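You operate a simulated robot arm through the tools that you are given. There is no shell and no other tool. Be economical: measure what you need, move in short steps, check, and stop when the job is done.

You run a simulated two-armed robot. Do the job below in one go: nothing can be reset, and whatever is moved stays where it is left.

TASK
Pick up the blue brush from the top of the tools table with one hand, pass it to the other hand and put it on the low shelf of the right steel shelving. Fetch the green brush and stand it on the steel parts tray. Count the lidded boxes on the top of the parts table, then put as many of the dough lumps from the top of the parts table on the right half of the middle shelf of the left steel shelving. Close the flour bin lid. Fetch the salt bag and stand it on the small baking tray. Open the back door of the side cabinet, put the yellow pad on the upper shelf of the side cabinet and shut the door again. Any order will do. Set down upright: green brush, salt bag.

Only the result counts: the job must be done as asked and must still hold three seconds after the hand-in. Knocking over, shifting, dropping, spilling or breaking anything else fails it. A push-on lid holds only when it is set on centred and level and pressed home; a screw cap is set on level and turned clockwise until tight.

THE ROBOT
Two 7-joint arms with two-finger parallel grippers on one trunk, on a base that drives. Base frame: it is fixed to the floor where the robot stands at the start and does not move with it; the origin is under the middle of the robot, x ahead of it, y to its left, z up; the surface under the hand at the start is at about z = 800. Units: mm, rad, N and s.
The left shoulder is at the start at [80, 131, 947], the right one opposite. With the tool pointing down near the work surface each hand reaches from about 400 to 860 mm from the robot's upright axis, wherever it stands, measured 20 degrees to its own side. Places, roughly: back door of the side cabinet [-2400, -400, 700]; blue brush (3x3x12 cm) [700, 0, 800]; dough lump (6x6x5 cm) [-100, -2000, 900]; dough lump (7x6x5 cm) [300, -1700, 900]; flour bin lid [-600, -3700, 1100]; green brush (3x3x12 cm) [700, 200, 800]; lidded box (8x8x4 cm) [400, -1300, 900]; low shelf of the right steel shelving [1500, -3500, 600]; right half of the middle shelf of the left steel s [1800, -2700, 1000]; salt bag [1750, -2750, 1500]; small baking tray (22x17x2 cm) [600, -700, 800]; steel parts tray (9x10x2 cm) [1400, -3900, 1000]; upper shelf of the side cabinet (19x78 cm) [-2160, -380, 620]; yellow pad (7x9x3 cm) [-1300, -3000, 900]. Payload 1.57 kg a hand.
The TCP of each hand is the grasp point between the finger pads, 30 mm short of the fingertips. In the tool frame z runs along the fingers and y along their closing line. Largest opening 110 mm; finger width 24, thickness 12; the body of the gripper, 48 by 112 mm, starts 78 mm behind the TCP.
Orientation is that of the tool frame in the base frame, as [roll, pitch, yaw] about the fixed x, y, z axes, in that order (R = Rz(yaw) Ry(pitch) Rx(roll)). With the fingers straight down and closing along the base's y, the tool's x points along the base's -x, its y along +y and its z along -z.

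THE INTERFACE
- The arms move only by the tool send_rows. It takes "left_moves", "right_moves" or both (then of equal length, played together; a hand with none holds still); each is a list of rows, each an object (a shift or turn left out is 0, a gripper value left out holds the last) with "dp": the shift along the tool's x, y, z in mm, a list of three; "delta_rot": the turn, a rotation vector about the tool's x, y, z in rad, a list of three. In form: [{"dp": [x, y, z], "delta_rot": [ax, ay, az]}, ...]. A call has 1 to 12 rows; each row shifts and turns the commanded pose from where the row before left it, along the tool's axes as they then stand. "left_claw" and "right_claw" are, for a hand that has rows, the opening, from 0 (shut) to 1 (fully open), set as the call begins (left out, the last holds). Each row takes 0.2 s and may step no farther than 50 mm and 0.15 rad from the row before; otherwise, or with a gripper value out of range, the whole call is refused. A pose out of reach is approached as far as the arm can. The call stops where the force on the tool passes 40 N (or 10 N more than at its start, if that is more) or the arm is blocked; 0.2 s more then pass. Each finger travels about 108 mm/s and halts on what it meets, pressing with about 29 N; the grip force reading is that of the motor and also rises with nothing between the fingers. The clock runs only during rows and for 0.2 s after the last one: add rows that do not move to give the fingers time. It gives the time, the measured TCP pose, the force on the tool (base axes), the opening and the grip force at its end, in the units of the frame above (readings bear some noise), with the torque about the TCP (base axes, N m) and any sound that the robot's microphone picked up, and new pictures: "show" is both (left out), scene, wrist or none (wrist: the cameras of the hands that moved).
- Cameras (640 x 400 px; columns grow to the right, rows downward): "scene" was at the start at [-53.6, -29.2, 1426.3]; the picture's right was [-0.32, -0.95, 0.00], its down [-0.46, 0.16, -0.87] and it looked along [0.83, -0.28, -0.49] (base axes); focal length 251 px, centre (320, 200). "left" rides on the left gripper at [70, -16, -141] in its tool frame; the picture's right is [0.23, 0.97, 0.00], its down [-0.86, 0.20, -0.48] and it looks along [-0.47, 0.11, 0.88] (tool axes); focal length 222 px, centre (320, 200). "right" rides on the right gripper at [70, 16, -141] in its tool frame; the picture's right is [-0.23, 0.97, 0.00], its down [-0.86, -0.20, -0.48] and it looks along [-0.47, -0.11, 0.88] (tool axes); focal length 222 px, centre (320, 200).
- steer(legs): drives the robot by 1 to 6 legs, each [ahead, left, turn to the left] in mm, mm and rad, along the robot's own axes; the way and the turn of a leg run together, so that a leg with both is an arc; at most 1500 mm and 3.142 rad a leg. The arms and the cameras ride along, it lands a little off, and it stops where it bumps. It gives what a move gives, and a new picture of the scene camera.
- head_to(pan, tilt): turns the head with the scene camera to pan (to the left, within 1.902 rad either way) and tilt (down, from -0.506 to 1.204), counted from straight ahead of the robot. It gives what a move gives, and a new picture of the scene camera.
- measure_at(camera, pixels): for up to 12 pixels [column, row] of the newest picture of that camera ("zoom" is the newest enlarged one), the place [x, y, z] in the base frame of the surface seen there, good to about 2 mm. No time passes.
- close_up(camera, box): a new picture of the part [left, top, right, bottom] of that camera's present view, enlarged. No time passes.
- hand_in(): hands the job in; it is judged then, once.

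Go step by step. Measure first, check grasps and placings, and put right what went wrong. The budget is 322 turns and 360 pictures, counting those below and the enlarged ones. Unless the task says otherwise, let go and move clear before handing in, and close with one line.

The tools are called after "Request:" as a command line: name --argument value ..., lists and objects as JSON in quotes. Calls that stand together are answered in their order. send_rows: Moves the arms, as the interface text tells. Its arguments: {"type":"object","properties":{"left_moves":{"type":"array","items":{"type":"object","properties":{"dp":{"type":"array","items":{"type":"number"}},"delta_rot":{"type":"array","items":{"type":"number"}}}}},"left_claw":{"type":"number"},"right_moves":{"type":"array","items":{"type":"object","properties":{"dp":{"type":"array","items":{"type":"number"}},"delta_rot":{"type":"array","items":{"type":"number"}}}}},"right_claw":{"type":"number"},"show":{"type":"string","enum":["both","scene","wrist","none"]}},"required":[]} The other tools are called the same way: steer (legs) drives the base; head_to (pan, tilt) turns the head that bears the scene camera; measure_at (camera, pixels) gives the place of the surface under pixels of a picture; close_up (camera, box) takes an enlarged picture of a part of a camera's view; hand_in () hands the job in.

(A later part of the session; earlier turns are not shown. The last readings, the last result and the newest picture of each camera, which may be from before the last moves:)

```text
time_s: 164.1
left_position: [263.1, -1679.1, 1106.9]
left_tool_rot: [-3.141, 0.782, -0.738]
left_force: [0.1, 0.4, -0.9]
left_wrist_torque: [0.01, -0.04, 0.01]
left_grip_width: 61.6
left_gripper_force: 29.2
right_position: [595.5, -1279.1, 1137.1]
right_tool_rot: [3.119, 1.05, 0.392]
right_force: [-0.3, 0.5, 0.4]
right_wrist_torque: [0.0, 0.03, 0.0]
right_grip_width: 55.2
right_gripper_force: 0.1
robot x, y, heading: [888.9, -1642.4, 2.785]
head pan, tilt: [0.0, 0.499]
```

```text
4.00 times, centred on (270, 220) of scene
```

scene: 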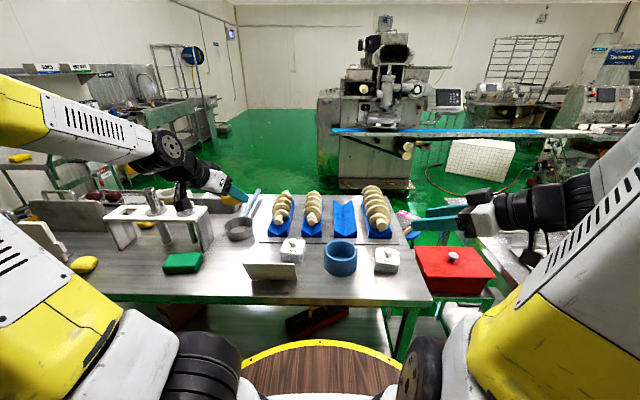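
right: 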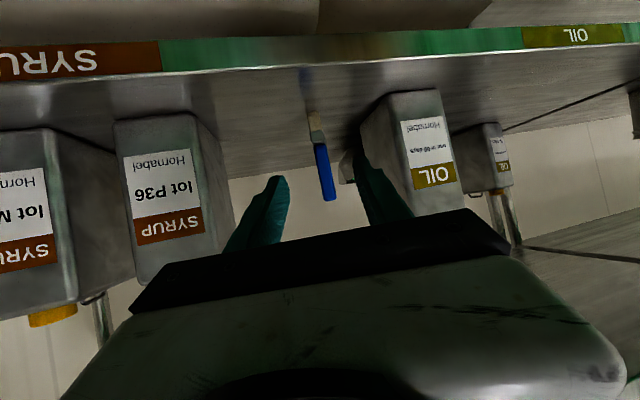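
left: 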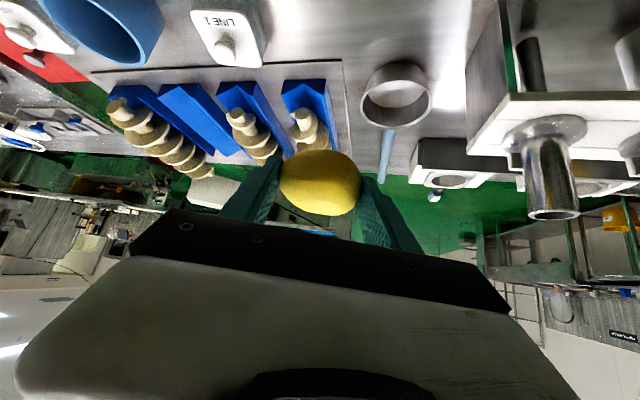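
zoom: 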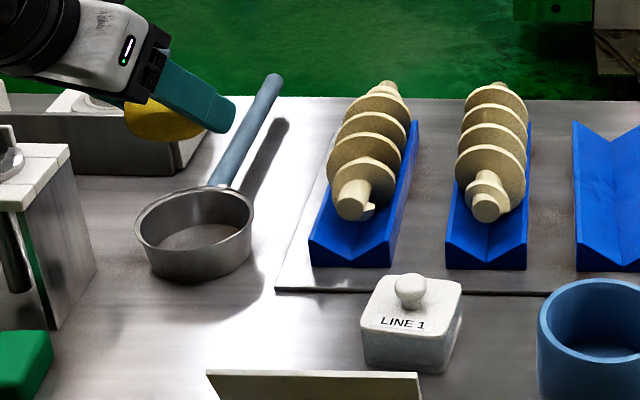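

The saucepan is unmoved and lump C is held. Next I'll back off, strafe left along the table and fetch lump A with the right hand (pitched to 45°).

Request:
send_rows --right_moves '[{"delta_rot": [0, 0.131, 0]}, {"delta_rot": [0, 0.131, 0]}, {}]' --right_claw 0.9 --show "none"

Request:
steer --legs '[[-260, 0, 0], [0, 950, 0]]'

Request:
head_to --pan -0.2 --tilt 0.5

```text
time_s: 164.9
left_position: [264.2, -1679.1, 1105.6]
left_tool_rot: [3.141, 0.782, -0.739]
left_force: [1.1, 0.2, -1.7]
left_wrist_torque: [-0.01, -0.01, -0.02]
left_grip_width: 61.8
left_gripper_force: 28.8
right_position: [594.1, -1278.8, 1138.5]
right_tool_rot: [3.127, 0.786, 0.4]
right_force: [0.0, 0.1, -0.5]
right_wrist_torque: [0.03, 0.0, -0.02]
right_grip_width: 99.1
right_gripper_force: 0.0
robot x, y, heading: [888.5, -1642.9, 2.784]
head pan, tilt: [0.0, 0.499]
```

```text
time_s: 171.2
left_position: [195.4, -2657.9, 1106.9]
left_tool_rot: [3.141, 0.782, -0.717]
left_force: [-0.4, 0.0, -1.1]
left_wrist_torque: [0.0, 0.0, 0.01]
left_grip_width: 61.7
left_gripper_force: 29.1
right_position: [518.1, -2251.9, 1138.0]
right_tool_rot: [3.126, 0.784, 0.418]
right_force: [0.2, -0.4, -1.0]
right_wrist_torque: [-0.01, 0.0, 0.01]
right_grip_width: 99.0
right_gripper_force: 0.2
robot x, y, heading: [821.5, -2610.4, 2.802]
head pan, tilt: [0.0, 0.499]
```

scene: 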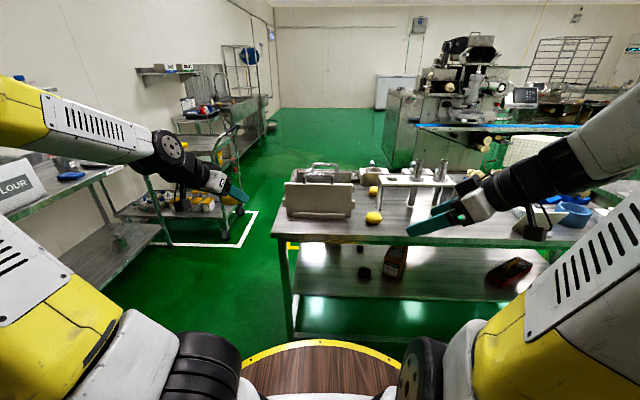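

```text
time_s: 172.0
left_position: [196.0, -2658.5, 1106.5]
left_tool_rot: [3.141, 0.782, -0.716]
left_force: [-0.4, 0.5, -1.4]
left_wrist_torque: [-0.01, -0.01, 0.02]
left_grip_width: 61.6
left_gripper_force: 29.2
right_position: [517.9, -2252.1, 1137.9]
right_tool_rot: [3.126, 0.785, 0.42]
right_force: [-0.5, 0.0, 0.6]
right_wrist_torque: [0.02, 0.01, 0.02]
right_grip_width: 99.0
right_gripper_force: 0.0
robot x, y, heading: [817.9, -2608.2, 2.808]
head pan, tilt: [-0.201, 0.499]
```

scene: 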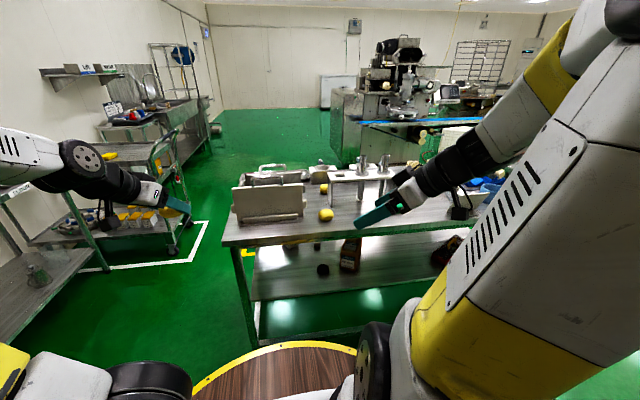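

I'll measure lump A and the plates beside it.

Request:
close_up --camera "scene" --box '[220, 150, 380, 250]'

Request:
measure_at --camera "zoom" --pixels '[[425, 262], [400, 262], [448, 262], [425, 240], [425, 280], [320, 180], [325, 255], [335, 255], [300, 190], [410, 150], [50, 180]]'

```text
4.00 times, centred on (300, 200) of scene
```

zoom: 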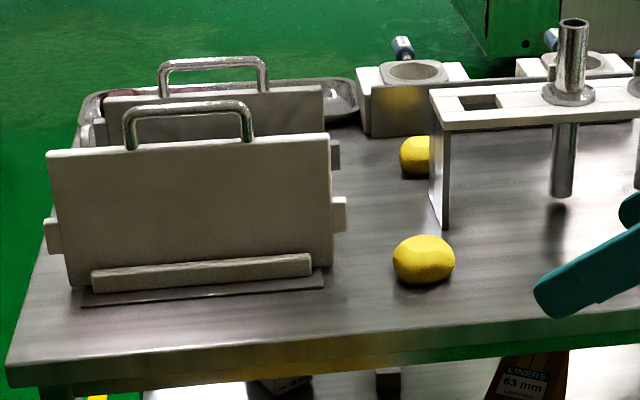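

```text
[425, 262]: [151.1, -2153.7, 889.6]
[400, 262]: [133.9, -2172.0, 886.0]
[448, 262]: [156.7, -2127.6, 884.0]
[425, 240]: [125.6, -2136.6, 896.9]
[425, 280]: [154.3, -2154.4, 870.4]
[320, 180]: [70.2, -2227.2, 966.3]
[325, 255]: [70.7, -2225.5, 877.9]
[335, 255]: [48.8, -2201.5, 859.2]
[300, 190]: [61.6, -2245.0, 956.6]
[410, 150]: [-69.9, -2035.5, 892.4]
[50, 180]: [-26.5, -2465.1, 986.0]
```

I'll drive forward and look at lump A with the right wrist camera.

Request:
steer --legs '[[275, 0, -0.02]]'

Request:
close_up --camera "right" --box '[0, 0, 640, 400]'

```text
time_s: 173.8
left_position: [-56.2, -2558.2, 1105.8]
left_tool_rot: [3.141, 0.78, -0.735]
left_force: [0.5, 0.4, -1.8]
left_wrist_torque: [-0.01, 0.02, 0.02]
left_grip_width: 61.6
left_gripper_force: 28.8
right_position: [275.0, -2158.3, 1137.2]
right_tool_rot: [3.126, 0.784, 0.401]
right_force: [-0.4, 0.3, -1.1]
right_wrist_torque: [0.0, -0.01, -0.02]
right_grip_width: 98.9
right_gripper_force: 0.2
robot x, y, heading: [567.7, -2521.6, 2.794]
head pan, tilt: [-0.201, 0.499]
```

scene: 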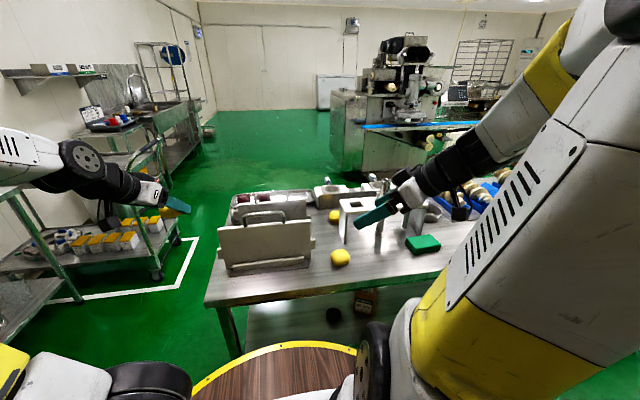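

```text
1.00 times, centred on (320, 200) of right (not enlarged: the box is as wide or as high as the picture)
```

zoom: 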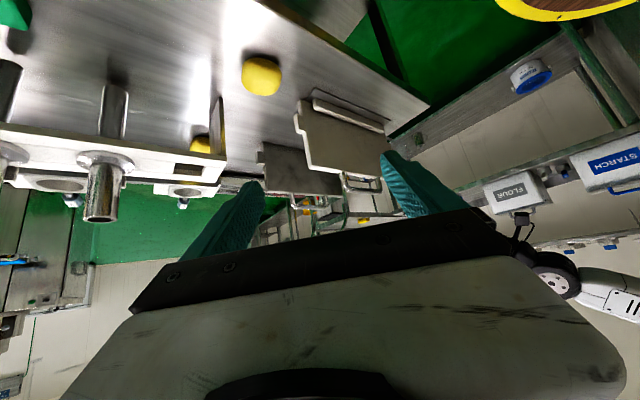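

Request:
measure_at --camera "zoom" --pixels '[[262, 75], [243, 75], [282, 72], [262, 94], [262, 57], [248, 62], [278, 88], [300, 122], [222, 140], [310, 110]]'

```text
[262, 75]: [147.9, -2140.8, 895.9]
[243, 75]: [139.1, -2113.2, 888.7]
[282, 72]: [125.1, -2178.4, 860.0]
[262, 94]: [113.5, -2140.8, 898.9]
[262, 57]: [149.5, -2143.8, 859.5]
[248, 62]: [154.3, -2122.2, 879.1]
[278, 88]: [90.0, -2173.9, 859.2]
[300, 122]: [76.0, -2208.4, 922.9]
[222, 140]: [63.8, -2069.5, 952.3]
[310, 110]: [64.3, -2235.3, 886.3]
```

Lump A: centre (130,-2142), top 899. The right hand goes to its pre-grasp point.

Request:
send_rows --right_moves '[{"dp": [17, -14.4, 36.9]}, {"dp": [17, -14.4, 36.9]}, {"dp": [17, -14.4, 36.9]}, {"dp": [17, -14.4, 36.9]}, {"dp": [17, -14.4, 36.9]}, {}]' --show "both"

```text
time_s: 175.2
left_position: [-56.1, -2559.5, 1106.6]
left_tool_rot: [3.141, 0.782, -0.734]
left_force: [0.5, 0.5, -1.1]
left_wrist_torque: [0.0, -0.01, 0.0]
left_grip_width: 61.5
left_gripper_force: 29.0
right_position: [181.4, -2125.1, 948.3]
right_tool_rot: [3.127, 0.784, 0.402]
right_force: [0.5, 0.2, 1.1]
right_wrist_torque: [-0.03, -0.01, -0.02]
right_grip_width: 98.9
right_gripper_force: 0.0
robot x, y, heading: [569.7, -2520.3, 2.789]
head pan, tilt: [-0.201, 0.499]
```

scene: 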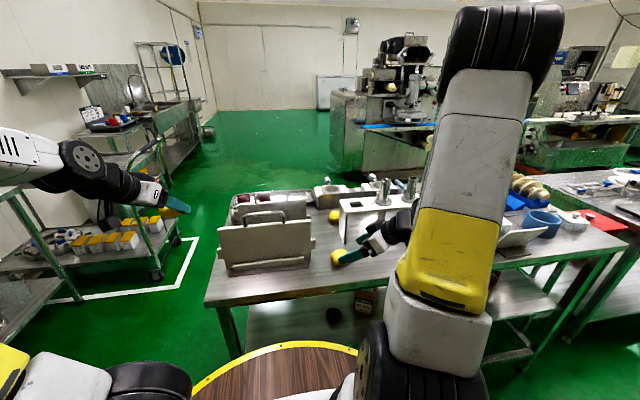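
right: 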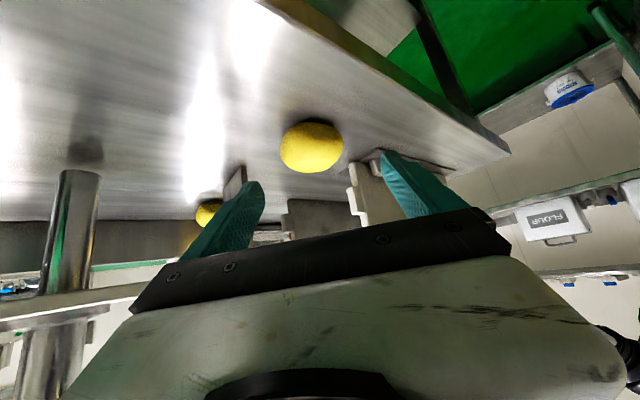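

Aligned; I'll advance and close.

Request:
send_rows --right_moves '[{"dp": [0, 0, 40]}, {"dp": [0, 0, 30]}, {"dp": [0, 0, 7]}, {}]' --show "none"

Request:
send_rows --right_moves '[{}, {}, {}, {}]' --right_claw 0 --show "wrist"

```text
time_s: 176.2
left_position: [-55.3, -2558.7, 1106.6]
left_tool_rot: [-3.139, 0.783, -0.735]
left_force: [0.0, -0.2, -1.2]
left_wrist_torque: [-0.01, -0.03, 0.0]
left_grip_width: 61.3
left_gripper_force: 28.8
right_position: [131.6, -2144.9, 893.7]
right_tool_rot: [3.126, 0.786, 0.401]
right_force: [0.6, 0.2, -0.6]
right_wrist_torque: [0.03, -0.01, -0.03]
right_grip_width: 99.1
right_gripper_force: 0.0
robot x, y, heading: [567.5, -2524.2, 2.793]
head pan, tilt: [-0.201, 0.499]
```

```text
time_s: 177.2
left_position: [-55.1, -2559.9, 1106.2]
left_tool_rot: [-3.142, 0.781, -0.734]
left_force: [-0.2, -0.1, 0.2]
left_wrist_torque: [0.0, -0.01, 0.0]
left_grip_width: 61.4
left_gripper_force: 28.9
right_position: [131.1, -2144.5, 892.4]
right_tool_rot: [3.126, 0.786, 0.402]
right_force: [-0.3, -0.8, 0.1]
right_wrist_torque: [0.02, 0.0, 0.04]
right_grip_width: 63.3
right_gripper_force: 29.0
robot x, y, heading: [569.0, -2520.0, 2.788]
head pan, tilt: [-0.201, 0.499]
```

right: 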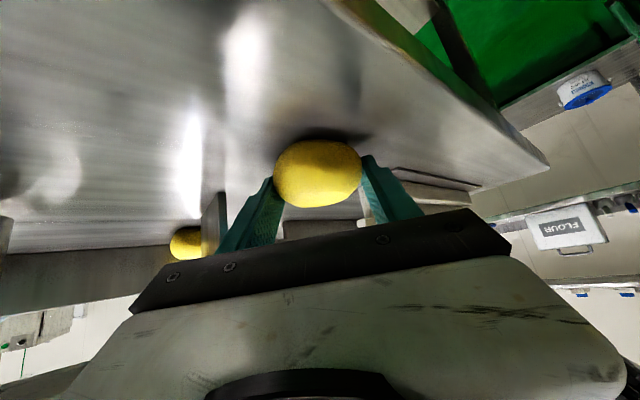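

Gripped. I'll lift straight up.

Request:
send_rows --right_moves '[{"dp": [-14, 0, -14]}, {"dp": [-28.3, 0, -28.3]}, {"dp": [-28.3, 0, -28.3]}, {"dp": [-28.3, 0, -28.3]}, {"dp": [-28.3, 0, -28.3]}, {"dp": [-28.3, 0, -28.3]}]' --show "both"

Request:
close_up --camera "scene" --box '[200, 150, 420, 288]'

```text
time_s: 178.7
left_position: [-56.8, -2558.3, 1107.0]
left_tool_rot: [3.141, 0.782, -0.735]
left_force: [-0.3, 0.9, -1.0]
left_wrist_torque: [-0.01, 0.02, -0.01]
left_grip_width: 61.5
left_gripper_force: 28.9
right_position: [132.7, -2140.7, 1113.3]
right_tool_rot: [3.124, 0.786, 0.401]
right_force: [0.5, 0.7, -0.9]
right_wrist_torque: [0.0, -0.02, 0.01]
right_grip_width: 63.0
right_gripper_force: 29.1
robot x, y, heading: [568.1, -2521.0, 2.785]
head pan, tilt: [-0.201, 0.499]
```

scene: 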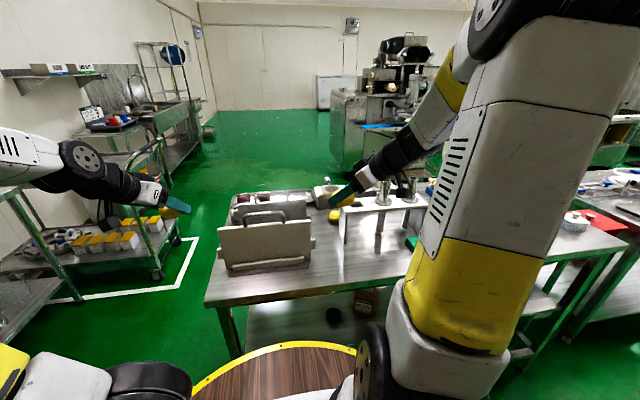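
right: 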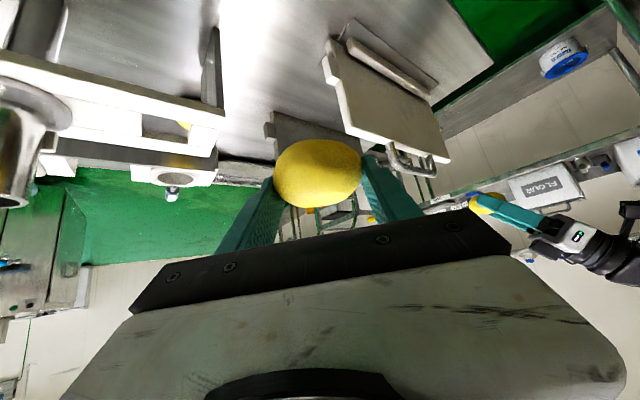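

```text
2.90 times, centred on (310, 219) of scene
```

zoom: 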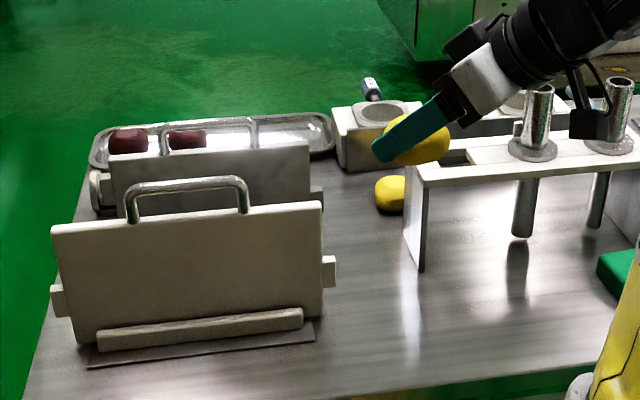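

Both lumps are held; two lidded boxes means two lumps. I'll back off and turn around to the left shelving.

Request:
steer --legs '[[-270, 0, 0], [0, 0, -1.571], [0, 0, -1.571]]'

Request:
head_to --pan 0.0 --tilt 0.45

```text
time_s: 188.2
left_position: [1448.1, -2564.7, 1107.3]
left_tool_rot: [-3.141, 0.783, 2.432]
left_force: [-0.4, -0.2, -1.4]
left_wrist_torque: [0.04, -0.02, 0.02]
left_grip_width: 61.1
left_gripper_force: 28.3
right_position: [1270.0, -2985.2, 1113.1]
right_tool_rot: [3.125, 0.784, -2.716]
right_force: [-0.6, 0.4, -0.9]
right_wrist_torque: [-0.01, 0.02, -0.01]
right_grip_width: 62.9
right_gripper_force: 28.2
robot x, y, heading: [826.1, -2615.7, -0.326]
head pan, tilt: [-0.201, 0.499]
```

scene: 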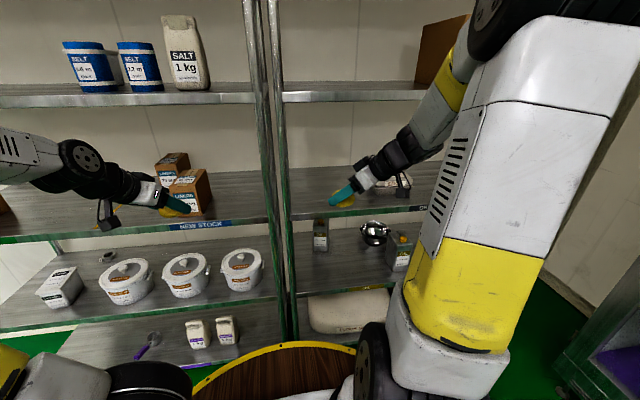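

```text
time_s: 188.9
left_position: [1446.9, -2563.3, 1107.1]
left_tool_rot: [-3.14, 0.781, 2.43]
left_force: [-0.3, -0.4, -1.2]
left_wrist_torque: [-0.03, 0.01, 0.02]
left_grip_width: 61.1
left_gripper_force: 29.5
right_position: [1269.1, -2985.0, 1111.8]
right_tool_rot: [3.125, 0.784, -2.714]
right_force: [-1.1, 0.0, -1.5]
right_wrist_torque: [-0.02, -0.03, 0.01]
right_grip_width: 62.9
right_gripper_force: 29.0
robot x, y, heading: [823.6, -2616.7, -0.325]
head pan, tilt: [0.0, 0.45]
```

scene: 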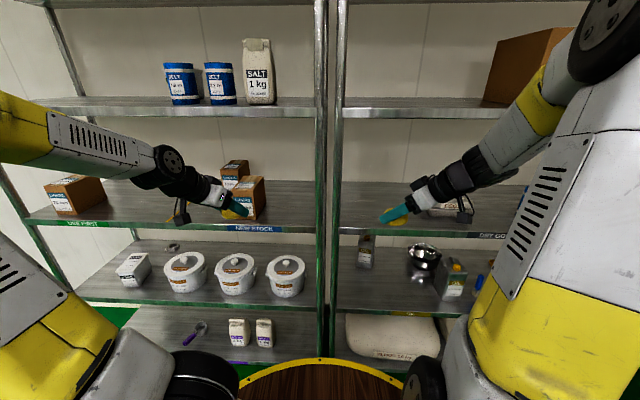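

I'll zoom in and measure the free area to the right of the boxes on the NEW STOCK side.

Request:
close_up --camera "scene" --box '[20, 140, 340, 340]'

Request:
measure_at --camera "scene" --pixels '[[264, 215], [264, 185], [236, 165], [280, 215], [310, 225], [300, 190], [280, 185], [255, 229], [318, 200], [222, 170], [150, 205], [100, 190]]'

```text
2.00 times, centred on (180, 240) of scene
```

zoom: 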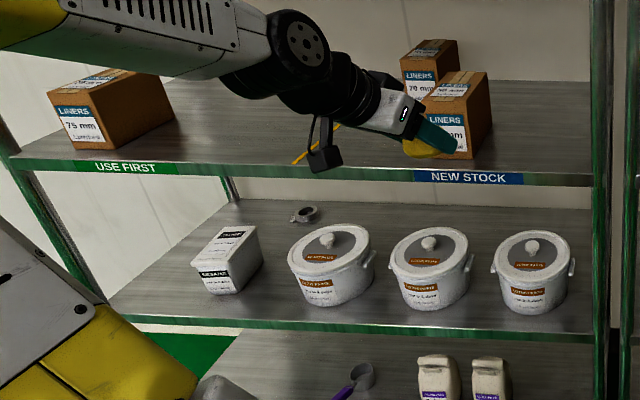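

```text
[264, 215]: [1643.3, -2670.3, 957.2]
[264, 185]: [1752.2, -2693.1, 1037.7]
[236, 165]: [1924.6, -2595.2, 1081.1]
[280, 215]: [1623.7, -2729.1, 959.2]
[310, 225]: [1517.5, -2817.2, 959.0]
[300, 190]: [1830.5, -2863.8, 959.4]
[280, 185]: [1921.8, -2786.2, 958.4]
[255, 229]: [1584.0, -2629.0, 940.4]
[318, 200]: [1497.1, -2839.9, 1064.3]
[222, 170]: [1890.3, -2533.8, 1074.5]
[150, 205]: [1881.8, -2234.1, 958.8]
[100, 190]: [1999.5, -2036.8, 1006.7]
```

Free areas: left of the boxes (t≈1745) and right of them (t≈1955), both in the right half. I'll strafe left 149 mm so the left hand can place lump C left of the boxes.

Request:
steer --legs '[[0, 149, 0]]'

Request:
close_up --camera "left" --box '[0, 0, 640, 400]'

```text
time_s: 190.3
left_position: [1496.8, -2424.1, 1106.2]
left_tool_rot: [3.142, 0.782, 2.429]
left_force: [0.0, 0.7, -0.8]
left_wrist_torque: [-0.01, 0.0, 0.02]
left_grip_width: 61.2
left_gripper_force: 29.3
right_position: [1316.4, -2844.3, 1114.0]
right_tool_rot: [3.128, 0.786, -2.72]
right_force: [0.1, -1.2, -0.4]
right_wrist_torque: [0.01, 0.0, 0.01]
right_grip_width: 63.1
right_gripper_force: 29.2
robot x, y, heading: [873.5, -2472.1, -0.334]
head pan, tilt: [0.0, 0.45]
```

scene: 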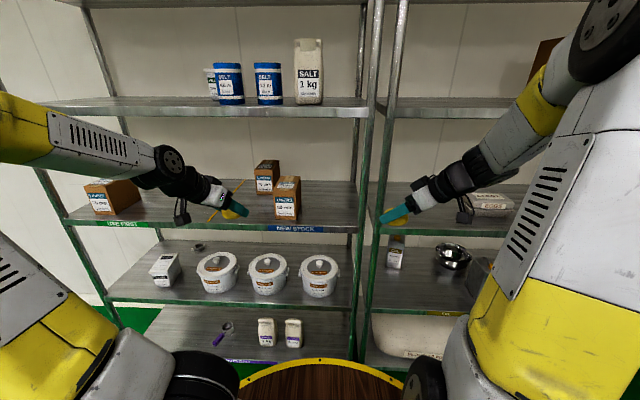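

```text
1.00 times, centred on (320, 200) of left (not enlarged: the box is as wide or as high as the picture)
```

zoom: 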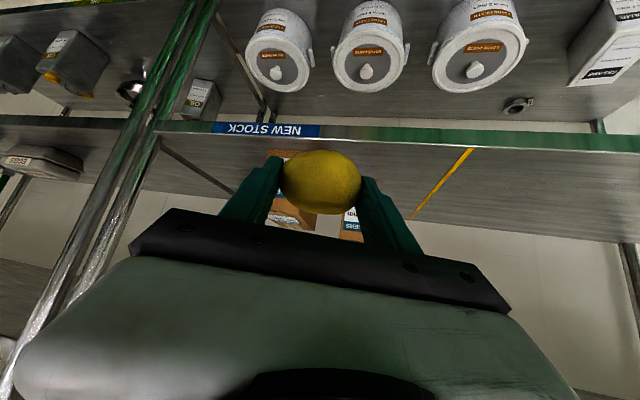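

The dividing orange line shows at (440,180); I'll measure it and the box's left side.

Request:
measure_at --camera "zoom" --pixels '[[470, 152], [440, 185], [415, 213], [380, 150], [400, 170], [272, 160], [290, 160]]'

Request:
measure_at --camera "scene" --pixels '[[275, 215], [298, 218], [275, 195], [255, 190], [260, 210], [245, 222], [213, 215], [355, 225], [330, 215]]'

```text
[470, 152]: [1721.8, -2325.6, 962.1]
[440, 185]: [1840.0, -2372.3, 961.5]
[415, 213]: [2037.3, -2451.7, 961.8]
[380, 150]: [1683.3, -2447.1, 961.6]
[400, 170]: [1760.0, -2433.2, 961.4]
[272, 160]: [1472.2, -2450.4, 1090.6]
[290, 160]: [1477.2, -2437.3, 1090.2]
```

```text
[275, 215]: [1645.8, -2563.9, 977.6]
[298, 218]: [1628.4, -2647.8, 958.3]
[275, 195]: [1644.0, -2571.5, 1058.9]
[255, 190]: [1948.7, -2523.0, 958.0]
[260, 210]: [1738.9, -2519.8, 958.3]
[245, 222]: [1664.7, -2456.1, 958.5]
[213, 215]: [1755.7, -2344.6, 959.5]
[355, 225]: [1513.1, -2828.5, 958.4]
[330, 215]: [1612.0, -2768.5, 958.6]
```

The line is at t≈1576 and the box starts at t≈1825, so I'll aim for (1705,-2463), extending the left arm.

Request:
send_rows --left_moves '[{"dp": [-16.6, 21.4, 35.3]}, {"dp": [-16.6, 21.4, 35.3]}, {"dp": [-16.6, 21.4, 35.3]}, {"dp": [-16.6, 21.4, 35.3]}, {"dp": [-16.6, 21.4, 35.3]}, {}]' --show "both"

```text
time_s: 191.7
left_position: [1703.0, -2462.7, 1040.7]
left_tool_rot: [-3.141, 0.783, 2.43]
left_force: [-0.7, 1.2, -1.4]
left_wrist_torque: [0.03, 0.0, 0.01]
left_grip_width: 60.9
left_gripper_force: 29.1
right_position: [1316.6, -2843.8, 1111.6]
right_tool_rot: [3.126, 0.785, -2.72]
right_force: [-0.1, -0.1, -1.0]
right_wrist_torque: [-0.02, 0.01, -0.02]
right_grip_width: 62.7
right_gripper_force: 29.1
robot x, y, heading: [874.8, -2474.2, -0.331]
head pan, tilt: [0.0, 0.45]
```

scene: 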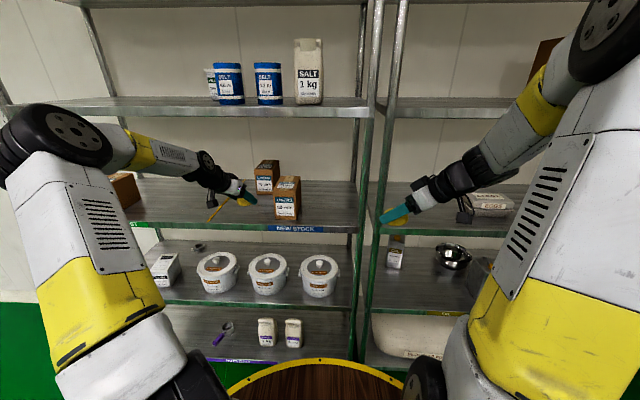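
left: 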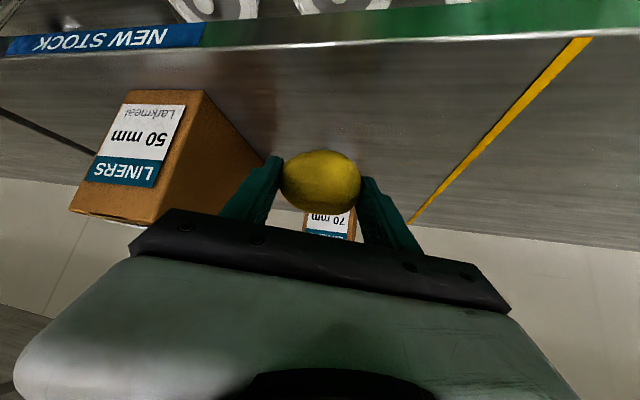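

Clear around. I'll lower until it touches.

Request:
send_rows --left_moves '[{"dp": [17, 0, 17]}, {"dp": [11.3, 0, 11.3]}, {"dp": [3.5, 0, 3.5]}, {}]' --show "wrist"

Request:
send_rows --left_moves '[{"dp": [1.4, 0, 1.4]}, {"dp": [1.4, 0, 1.4]}, {}]' --show "wrist"

```text
time_s: 192.7
left_position: [1705.0, -2462.5, 995.1]
left_tool_rot: [-3.141, 0.783, 2.427]
left_force: [0.3, 0.6, -1.0]
left_wrist_torque: [0.01, 0.02, -0.01]
left_grip_width: 61.0
left_gripper_force: 28.8
right_position: [1317.1, -2843.7, 1112.2]
right_tool_rot: [3.127, 0.787, -2.718]
right_force: [0.0, 0.6, -1.0]
right_wrist_torque: [-0.04, -0.04, -0.01]
right_grip_width: 62.4
right_gripper_force: 29.2
robot x, y, heading: [873.5, -2475.4, -0.331]
head pan, tilt: [0.0, 0.45]
```

left: 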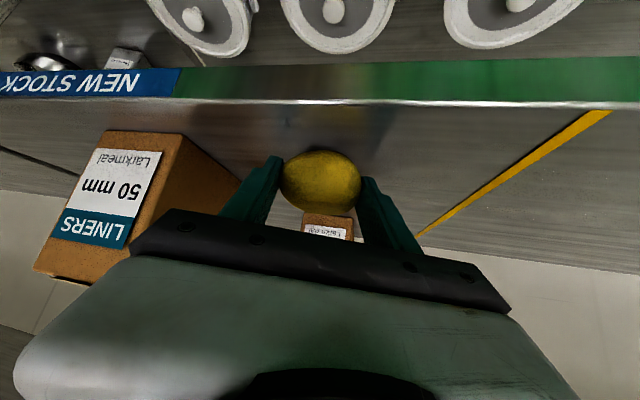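

```text
time_s: 193.5
left_position: [1704.1, -2462.5, 991.3]
left_tool_rot: [-3.141, 0.782, 2.428]
left_force: [0.7, 0.3, -1.5]
left_wrist_torque: [0.01, 0.01, 0.01]
left_grip_width: 61.0
left_gripper_force: 28.3
right_position: [1318.4, -2844.3, 1113.7]
right_tool_rot: [3.127, 0.786, -2.718]
right_force: [-0.3, 0.1, -0.4]
right_wrist_torque: [0.03, -0.02, -0.01]
right_grip_width: 62.6
right_gripper_force: 29.0
robot x, y, heading: [873.3, -2469.4, -0.333]
head pan, tilt: [0.0, 0.45]
```

left: 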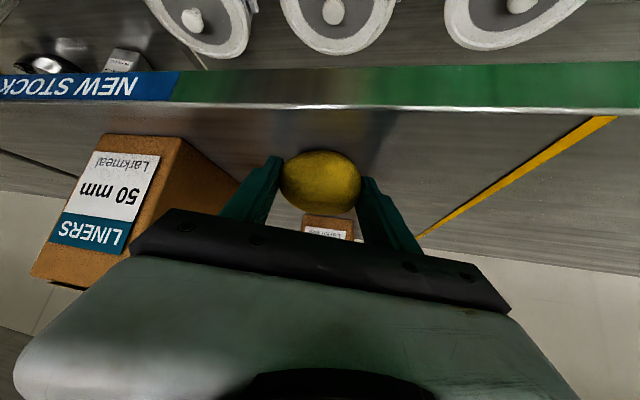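

Request:
send_rows --left_moves '[{"dp": [1.4, 0, 1.4]}, {"dp": [1.4, 0, 1.4]}, {}]' --show "none"

```text
time_s: 194.3
left_position: [1705.4, -2462.1, 989.4]
left_tool_rot: [3.138, 0.787, 2.425]
left_force: [-2.8, 3.7, 19.2]
left_wrist_torque: [0.27, -0.28, 0.09]
left_grip_width: 61.3
left_gripper_force: 29.2
right_position: [1316.7, -2843.6, 1113.1]
right_tool_rot: [3.126, 0.785, -2.718]
right_force: [0.1, 0.4, -1.3]
right_wrist_torque: [0.02, 0.0, -0.01]
right_grip_width: 62.5
right_gripper_force: 29.5
robot x, y, heading: [868.8, -2473.4, -0.331]
head pan, tilt: [0.0, 0.45]
```

Contact. I'll ease up 1.5 mm, open, and retract.

Request:
send_rows --left_moves '[{"dp": [-1, 0, -1]}, {}]' --show "none"

Request:
send_rows --left_moves '[{}, {}, {}]' --left_claw 0.8 --show "wrist"

Request:
send_rows --left_moves '[{"dp": [0, 0, -30]}, {"dp": [0, 0, -40]}, {"dp": [0, 0, -40]}, {}]' --show "wrist"

```text
time_s: 194.9
left_position: [1706.3, -2463.3, 990.1]
left_tool_rot: [3.14, 0.785, 2.428]
left_force: [2.9, -0.2, 17.3]
left_wrist_torque: [0.18, -0.42, -0.03]
left_grip_width: 61.0
left_gripper_force: 29.1
right_position: [1317.0, -2843.8, 1112.9]
right_tool_rot: [3.126, 0.788, -2.72]
right_force: [0.0, -0.4, -1.7]
right_wrist_torque: [-0.04, -0.02, -0.02]
right_grip_width: 62.3
right_gripper_force: 28.7
robot x, y, heading: [876.2, -2468.9, -0.329]
head pan, tilt: [0.0, 0.45]
```

```text
time_s: 195.7
left_position: [1706.9, -2460.2, 990.1]
left_tool_rot: [3.14, 0.783, 2.431]
left_force: [3.5, 8.6, 19.2]
left_wrist_torque: [-0.53, 0.28, 0.2]
left_grip_width: 81.3
left_gripper_force: 0.2
right_position: [1318.2, -2843.5, 1112.1]
right_tool_rot: [3.127, 0.788, -2.717]
right_force: [1.1, -0.3, -0.9]
right_wrist_torque: [0.0, 0.02, -0.01]
right_grip_width: 62.7
right_gripper_force: 29.2
robot x, y, heading: [872.9, -2475.4, -0.335]
head pan, tilt: [0.0, 0.45]
```

left: 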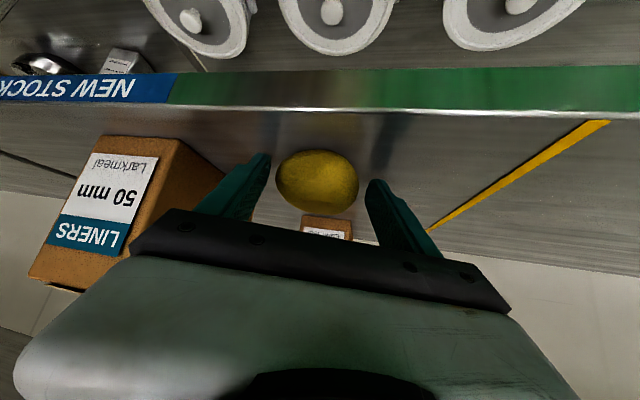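

```text
time_s: 196.7
left_position: [1645.9, -2410.0, 1063.3]
left_tool_rot: [-3.141, 0.784, 2.427]
left_force: [-0.2, 0.1, -0.3]
left_wrist_torque: [0.01, 0.01, -0.01]
left_grip_width: 88.2
left_gripper_force: 0.0
right_position: [1318.7, -2842.9, 1113.1]
right_tool_rot: [3.125, 0.784, -2.718]
right_force: [-0.7, 0.4, -1.0]
right_wrist_torque: [0.0, -0.03, 0.04]
right_grip_width: 62.5
right_gripper_force: 29.2
robot x, y, heading: [871.3, -2473.0, -0.332]
head pan, tilt: [0.0, 0.45]
```

left: 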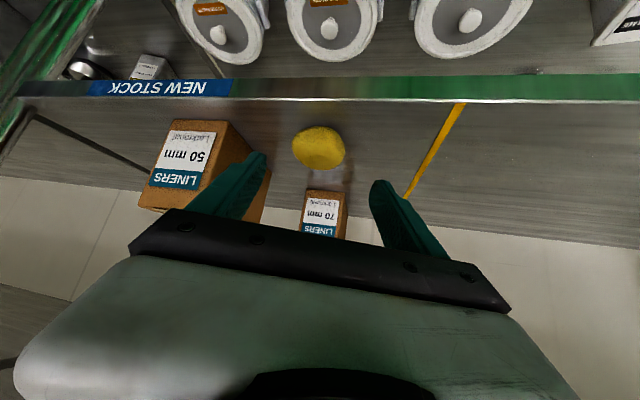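

Lump C is on the shelf. I'll retract the left hand, then strafe left 250 mm and forward 100 mm so the right hand can place lump A right of the boxes.

Request:
send_rows --left_moves '[{"dp": [10.7, -27, -25.9]}, {"dp": [10.7, -27, -25.9]}, {"dp": [10.7, -27, -25.9]}, {"dp": [10.7, -27, -25.9]}]' --show "none"

Request:
steer --legs '[[0, 247, -0.02], [100, 0, 0]]'

Request:
close_up --camera "right" --box '[0, 0, 640, 400]'

```text
time_s: 197.7
left_position: [1494.1, -2424.2, 1104.7]
left_tool_rot: [3.141, 0.783, 2.425]
left_force: [0.2, 0.4, 0.4]
left_wrist_torque: [0.0, 0.04, -0.02]
left_grip_width: 88.0
left_gripper_force: 0.1
right_position: [1318.1, -2843.9, 1112.9]
right_tool_rot: [3.126, 0.784, -2.72]
right_force: [1.6, 0.7, -1.7]
right_wrist_torque: [-0.01, 0.04, 0.04]
right_grip_width: 62.6
right_gripper_force: 28.4
robot x, y, heading: [874.0, -2472.5, -0.33]
head pan, tilt: [0.0, 0.45]
```

```text
time_s: 200.2
left_position: [1675.1, -2236.4, 1106.5]
left_tool_rot: [-3.141, 0.783, 2.406]
left_force: [-0.6, -0.4, -0.7]
left_wrist_torque: [0.04, 0.0, 0.0]
left_grip_width: 87.7
left_gripper_force: 0.0
right_position: [1487.0, -2651.5, 1113.7]
right_tool_rot: [3.126, 0.784, -2.743]
right_force: [0.2, 0.6, -0.1]
right_wrist_torque: [0.0, -0.01, 0.01]
right_grip_width: 62.4
right_gripper_force: 28.8
robot x, y, heading: [1049.1, -2273.5, -0.358]
head pan, tilt: [0.0, 0.45]
```

scene: 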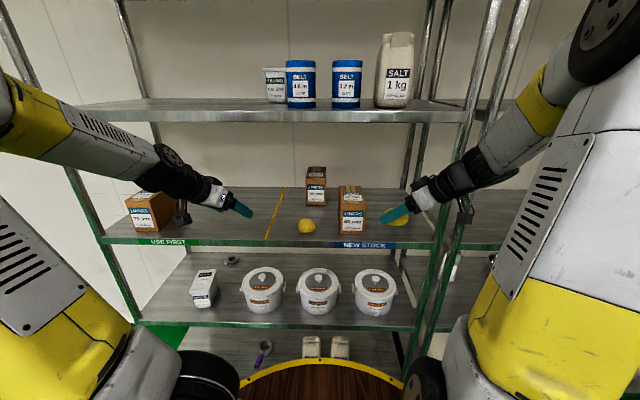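

```text
1.00 times, centred on (320, 200) of right (not enlarged: the box is as wide or as high as the picture)
```

zoom: 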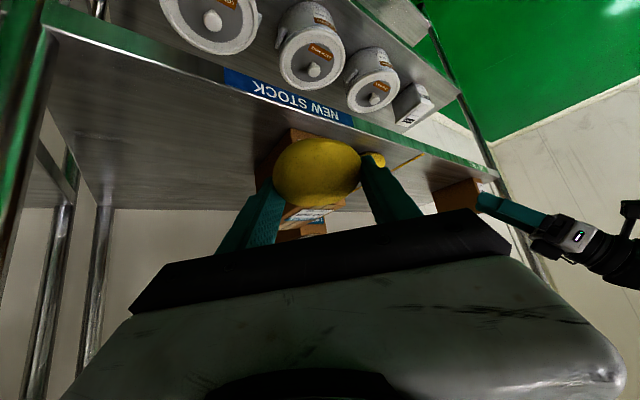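

I'll turn the right hand straighter (to clear both the box and the post) and move it over (1599,-2733).

Request:
send_rows --right_moves '[{"delta_rot": [0.0943, 0, 0.0943]}, {"delta_rot": [0.0943, 0, 0.0943]}, {"delta_rot": [0.0943, 0, 0.0943]}, {"dp": [-6.9, -20.4, 32.7]}, {"dp": [-6.9, -20.4, 32.7]}, {"dp": [-6.9, -20.4, 32.7]}, {"dp": [-6.9, -20.4, 32.7]}, {}]' --show "both"

```text
time_s: 202.0
left_position: [1675.5, -2236.9, 1105.0]
left_tool_rot: [-3.14, 0.781, 2.405]
left_force: [0.9, 0.3, -0.5]
left_wrist_torque: [0.02, -0.01, -0.01]
left_grip_width: 87.9
left_gripper_force: 0.1
right_position: [1599.2, -2731.1, 1039.7]
right_tool_rot: [3.126, 0.781, -3.141]
right_force: [-0.2, 0.9, -1.0]
right_wrist_torque: [-0.02, -0.02, 0.01]
right_grip_width: 62.7
right_gripper_force: 28.8
robot x, y, heading: [1055.0, -2270.8, -0.357]
head pan, tilt: [0.0, 0.45]
```

scene: 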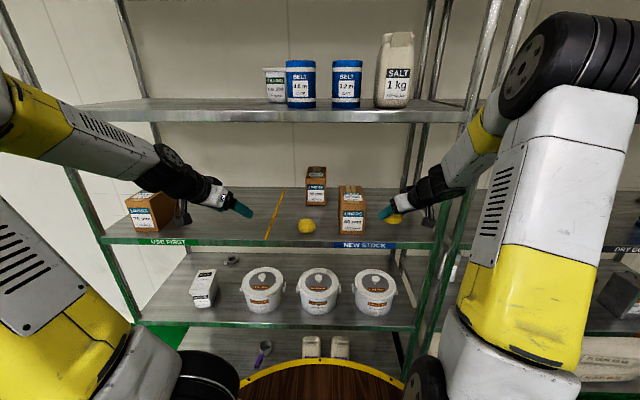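
right: 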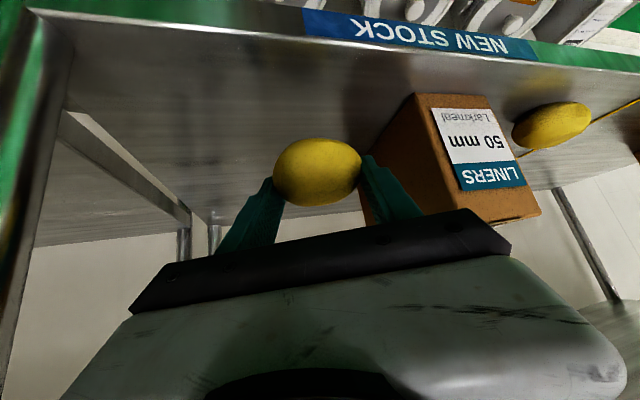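

The finger is close to the box, so I'll shift 22 mm right and lower.

Request:
send_rows --right_moves '[{"dp": [0, -22, 0]}, {"dp": [17, 0, 17]}, {"dp": [9, 0, 9]}, {"dp": [3.5, 0, 3.5]}, {}]' --show "wrist"

Request:
send_rows --right_moves '[{"dp": [1.4, 0, 1.4]}, {"dp": [1.4, 0, 1.4]}, {}]' --show "none"

```text
time_s: 203.2
left_position: [1674.2, -2237.1, 1106.2]
left_tool_rot: [3.141, 0.782, 2.405]
left_force: [0.1, -0.8, 1.1]
left_wrist_torque: [0.0, -0.01, 0.0]
left_grip_width: 88.1
left_gripper_force: 0.1
right_position: [1599.4, -2755.4, 997.0]
right_tool_rot: [3.125, 0.783, 3.14]
right_force: [0.9, -0.3, -0.6]
right_wrist_torque: [-0.01, -0.01, 0.01]
right_grip_width: 62.3
right_gripper_force: 29.5
robot x, y, heading: [1050.9, -2273.6, -0.356]
head pan, tilt: [0.0, 0.45]
```

right: 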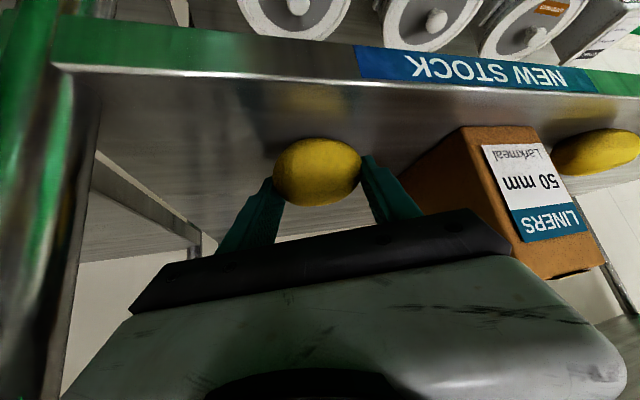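

```text
time_s: 204.0
left_position: [1675.4, -2237.0, 1104.5]
left_tool_rot: [3.14, 0.783, 2.406]
left_force: [0.1, 0.0, 0.5]
left_wrist_torque: [-0.01, 0.03, 0.0]
left_grip_width: 87.8
left_gripper_force: 0.0
right_position: [1600.3, -2756.0, 994.2]
right_tool_rot: [3.129, 0.782, -3.139]
right_force: [-0.2, -0.7, 11.0]
right_wrist_torque: [0.21, -0.03, 0.0]
right_grip_width: 62.7
right_gripper_force: 29.2
robot x, y, heading: [1052.2, -2271.9, -0.357]
head pan, tilt: [0.0, 0.45]
```

Contact (11 N). I'll open to about 80 mm and retract.

Request:
send_rows --right_moves '[{}, {}, {}]' --right_claw 0.73 --show "wrist"

Request:
send_rows --right_moves '[{"dp": [0, 0, -30]}, {"dp": [0, 0, -40]}, {"dp": [0, 0, -40]}, {"dp": [0, 0, -40]}, {}]' --show "both"

```text
time_s: 204.8
left_position: [1676.2, -2237.1, 1105.9]
left_tool_rot: [3.141, 0.782, 2.407]
left_force: [0.5, -0.1, -1.3]
left_wrist_torque: [-0.01, -0.03, -0.02]
left_grip_width: 88.0
left_gripper_force: 0.1
right_position: [1599.5, -2754.8, 993.9]
right_tool_rot: [3.126, 0.783, -3.141]
right_force: [-0.7, -0.7, -0.3]
right_wrist_torque: [0.03, 0.01, 0.01]
right_grip_width: 80.3
right_gripper_force: 0.1
robot x, y, heading: [1053.1, -2272.6, -0.353]
head pan, tilt: [0.0, 0.45]
```

right: 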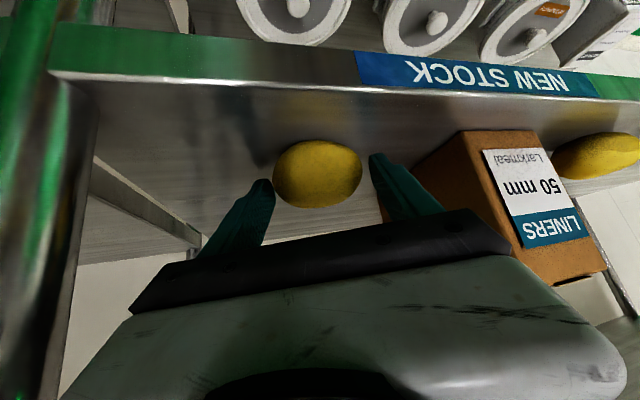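

```text
time_s: 206.0
left_position: [1674.3, -2237.7, 1105.5]
left_tool_rot: [-3.141, 0.781, 2.405]
left_force: [0.4, -0.2, -0.5]
left_wrist_torque: [0.04, 0.0, -0.01]
left_grip_width: 88.2
left_gripper_force: 0.0
right_position: [1490.5, -2755.3, 1099.6]
right_tool_rot: [3.125, 0.783, 3.141]
right_force: [0.8, 0.1, 0.1]
right_wrist_torque: [0.01, 0.0, -0.02]
right_grip_width: 80.3
right_gripper_force: 0.0
robot x, y, heading: [1054.5, -2266.7, -0.359]
head pan, tilt: [0.0, 0.45]
```

scene: 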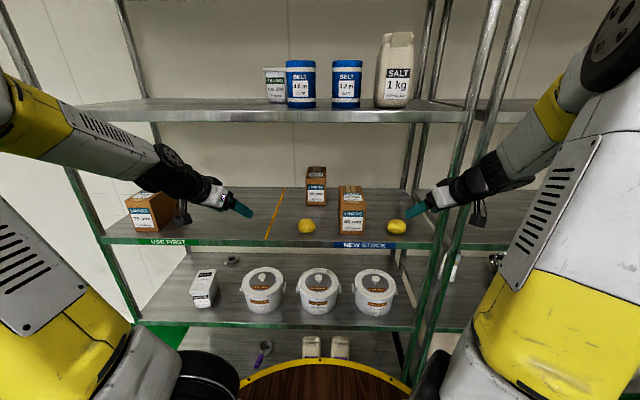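
right: 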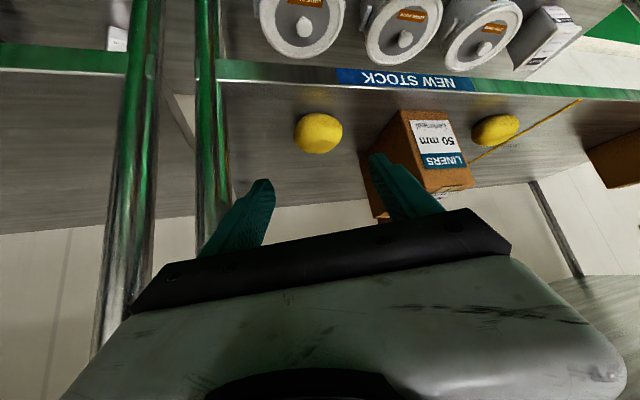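

Both lumps are placed. Next I'll measure the salt bag on the shelf above.

Request:
head_to --pan -0.1 --tilt 0.1

Request:
close_up --camera "scene" --box '[200, 60, 440, 210]'

```text
time_s: 206.9
left_position: [1675.2, -2237.3, 1106.4]
left_tool_rot: [3.141, 0.781, 2.405]
left_force: [0.5, 0.5, 0.2]
left_wrist_torque: [0.01, 0.03, -0.01]
left_grip_width: 88.0
left_gripper_force: 0.1
right_position: [1490.6, -2757.1, 1099.6]
right_tool_rot: [3.127, 0.783, 3.141]
right_force: [-0.8, 0.2, 0.2]
right_wrist_torque: [0.04, 0.0, -0.02]
right_grip_width: 80.2
right_gripper_force: 0.1
robot x, y, heading: [1053.9, -2275.9, -0.352]
head pan, tilt: [-0.099, 0.099]
```

scene: 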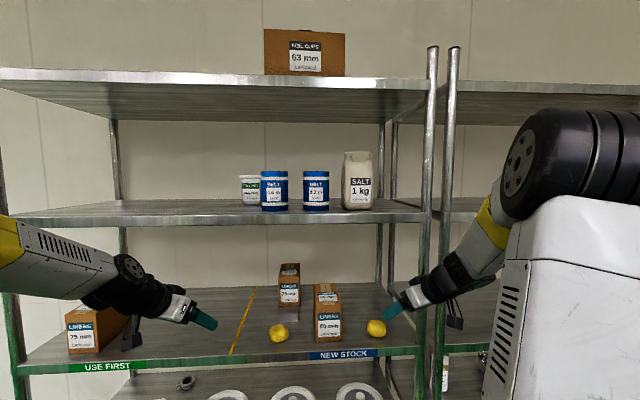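

```text
2.67 times, centred on (320, 135) of scene
```

zoom: 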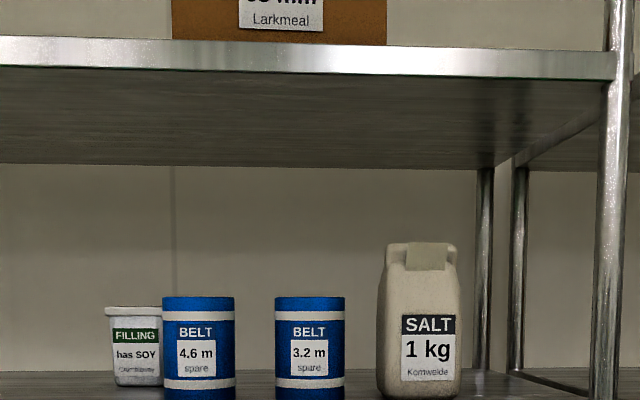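

Request:
measure_at --camera "zoom" --pixels '[[380, 340], [458, 340], [425, 395], [425, 300], [425, 245], [425, 265], [343, 350], [460, 280], [382, 280], [385, 250], [455, 250], [600, 330]]'

Request:
measure_at --camera "scene" --pixels '[[360, 209], [370, 218], [330, 212], [415, 215], [428, 200], [428, 150], [350, 82], [300, 218]]'

```text
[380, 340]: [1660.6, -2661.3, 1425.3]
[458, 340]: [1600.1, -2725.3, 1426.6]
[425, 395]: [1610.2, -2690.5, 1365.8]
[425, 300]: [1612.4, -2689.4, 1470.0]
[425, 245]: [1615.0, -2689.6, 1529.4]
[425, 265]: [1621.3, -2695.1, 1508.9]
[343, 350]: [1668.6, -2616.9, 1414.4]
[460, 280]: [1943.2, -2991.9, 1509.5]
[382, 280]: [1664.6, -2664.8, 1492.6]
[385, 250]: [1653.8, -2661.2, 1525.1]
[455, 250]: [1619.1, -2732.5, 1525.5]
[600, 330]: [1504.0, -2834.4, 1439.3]
```

```text
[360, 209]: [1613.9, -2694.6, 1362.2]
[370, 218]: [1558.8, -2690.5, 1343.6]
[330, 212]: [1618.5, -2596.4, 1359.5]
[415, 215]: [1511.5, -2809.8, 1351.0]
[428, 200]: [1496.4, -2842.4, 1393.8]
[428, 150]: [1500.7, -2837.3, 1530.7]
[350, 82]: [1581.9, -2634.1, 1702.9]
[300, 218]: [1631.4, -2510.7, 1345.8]
```

I'll measure the bag's front-face orientation.

Request:
measure_at --camera "zoom" --pixels '[[405, 340], [452, 340], [405, 370], [452, 370], [395, 330], [445, 330], [390, 380], [452, 388], [415, 250], [445, 250]]'

```text
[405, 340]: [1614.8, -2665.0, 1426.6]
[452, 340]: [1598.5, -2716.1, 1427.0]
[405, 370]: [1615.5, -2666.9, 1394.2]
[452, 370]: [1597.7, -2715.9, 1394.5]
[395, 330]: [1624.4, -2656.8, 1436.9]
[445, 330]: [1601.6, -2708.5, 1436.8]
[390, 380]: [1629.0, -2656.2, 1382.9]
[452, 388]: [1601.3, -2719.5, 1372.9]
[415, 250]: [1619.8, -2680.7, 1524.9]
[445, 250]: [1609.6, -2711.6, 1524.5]
```

The bag's face is turned slightly (approach heading -0.31). I'll back the right hand off and set it to a 20° slant on that heading.

Request:
send_rows --right_moves '[{"dp": [11.8, 0, -40]}, {"dp": [11.8, 0, -40]}, {"dp": [11.8, 0, -40]}, {"delta_rot": [0.073, 0, 0.073]}, {"delta_rot": [0.073, 0, 0.073]}, {"delta_rot": [0.073, 0, 0.073]}, {"delta_rot": [0, -0.1454, 0]}, {"delta_rot": [0, -0.1454, 0]}, {"delta_rot": [0, -0.1454, 0]}]' --right_claw 1.0 --show "none"

Request:
steer --legs '[[-80, 80, 0]]'

```text
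time_s: 208.9
left_position: [1674.0, -2235.1, 1105.1]
left_tool_rot: [3.14, 0.784, 2.404]
left_force: [-0.4, 1.2, -0.7]
left_wrist_torque: [0.0, 0.03, -0.01]
left_grip_width: 88.1
left_gripper_force: 0.0
right_position: [1383.3, -2758.3, 1160.7]
right_tool_rot: [3.113, 1.217, 2.815]
right_force: [-1.4, -0.2, 0.5]
right_wrist_torque: [0.04, 0.0, -0.02]
right_grip_width: 109.8
right_gripper_force: 0.0
robot x, y, heading: [1054.8, -2272.6, -0.352]
head pan, tilt: [-0.099, 0.099]
```

```text
time_s: 210.1
left_position: [1627.4, -2135.8, 1106.2]
left_tool_rot: [-3.141, 0.781, 2.403]
left_force: [0.1, 0.1, -0.8]
left_wrist_torque: [-0.02, 0.01, 0.02]
left_grip_width: 88.0
left_gripper_force: 0.1
right_position: [1335.2, -2658.5, 1160.8]
right_tool_rot: [3.115, 1.215, 2.818]
right_force: [0.2, 0.3, -0.5]
right_wrist_torque: [0.0, 0.03, 0.01]
right_grip_width: 110.1
right_gripper_force: 0.1
robot x, y, heading: [1005.3, -2171.3, -0.351]
head pan, tilt: [-0.099, 0.099]
```

scene: 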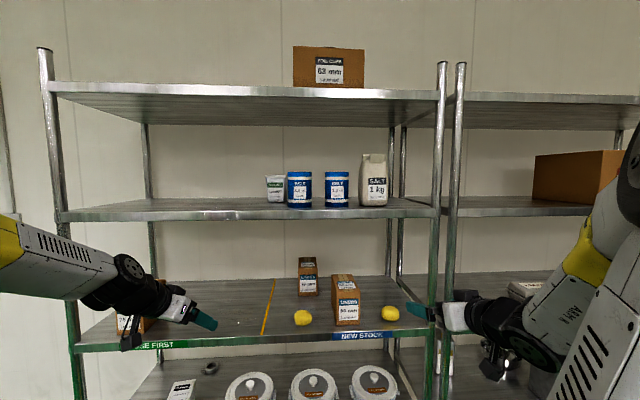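

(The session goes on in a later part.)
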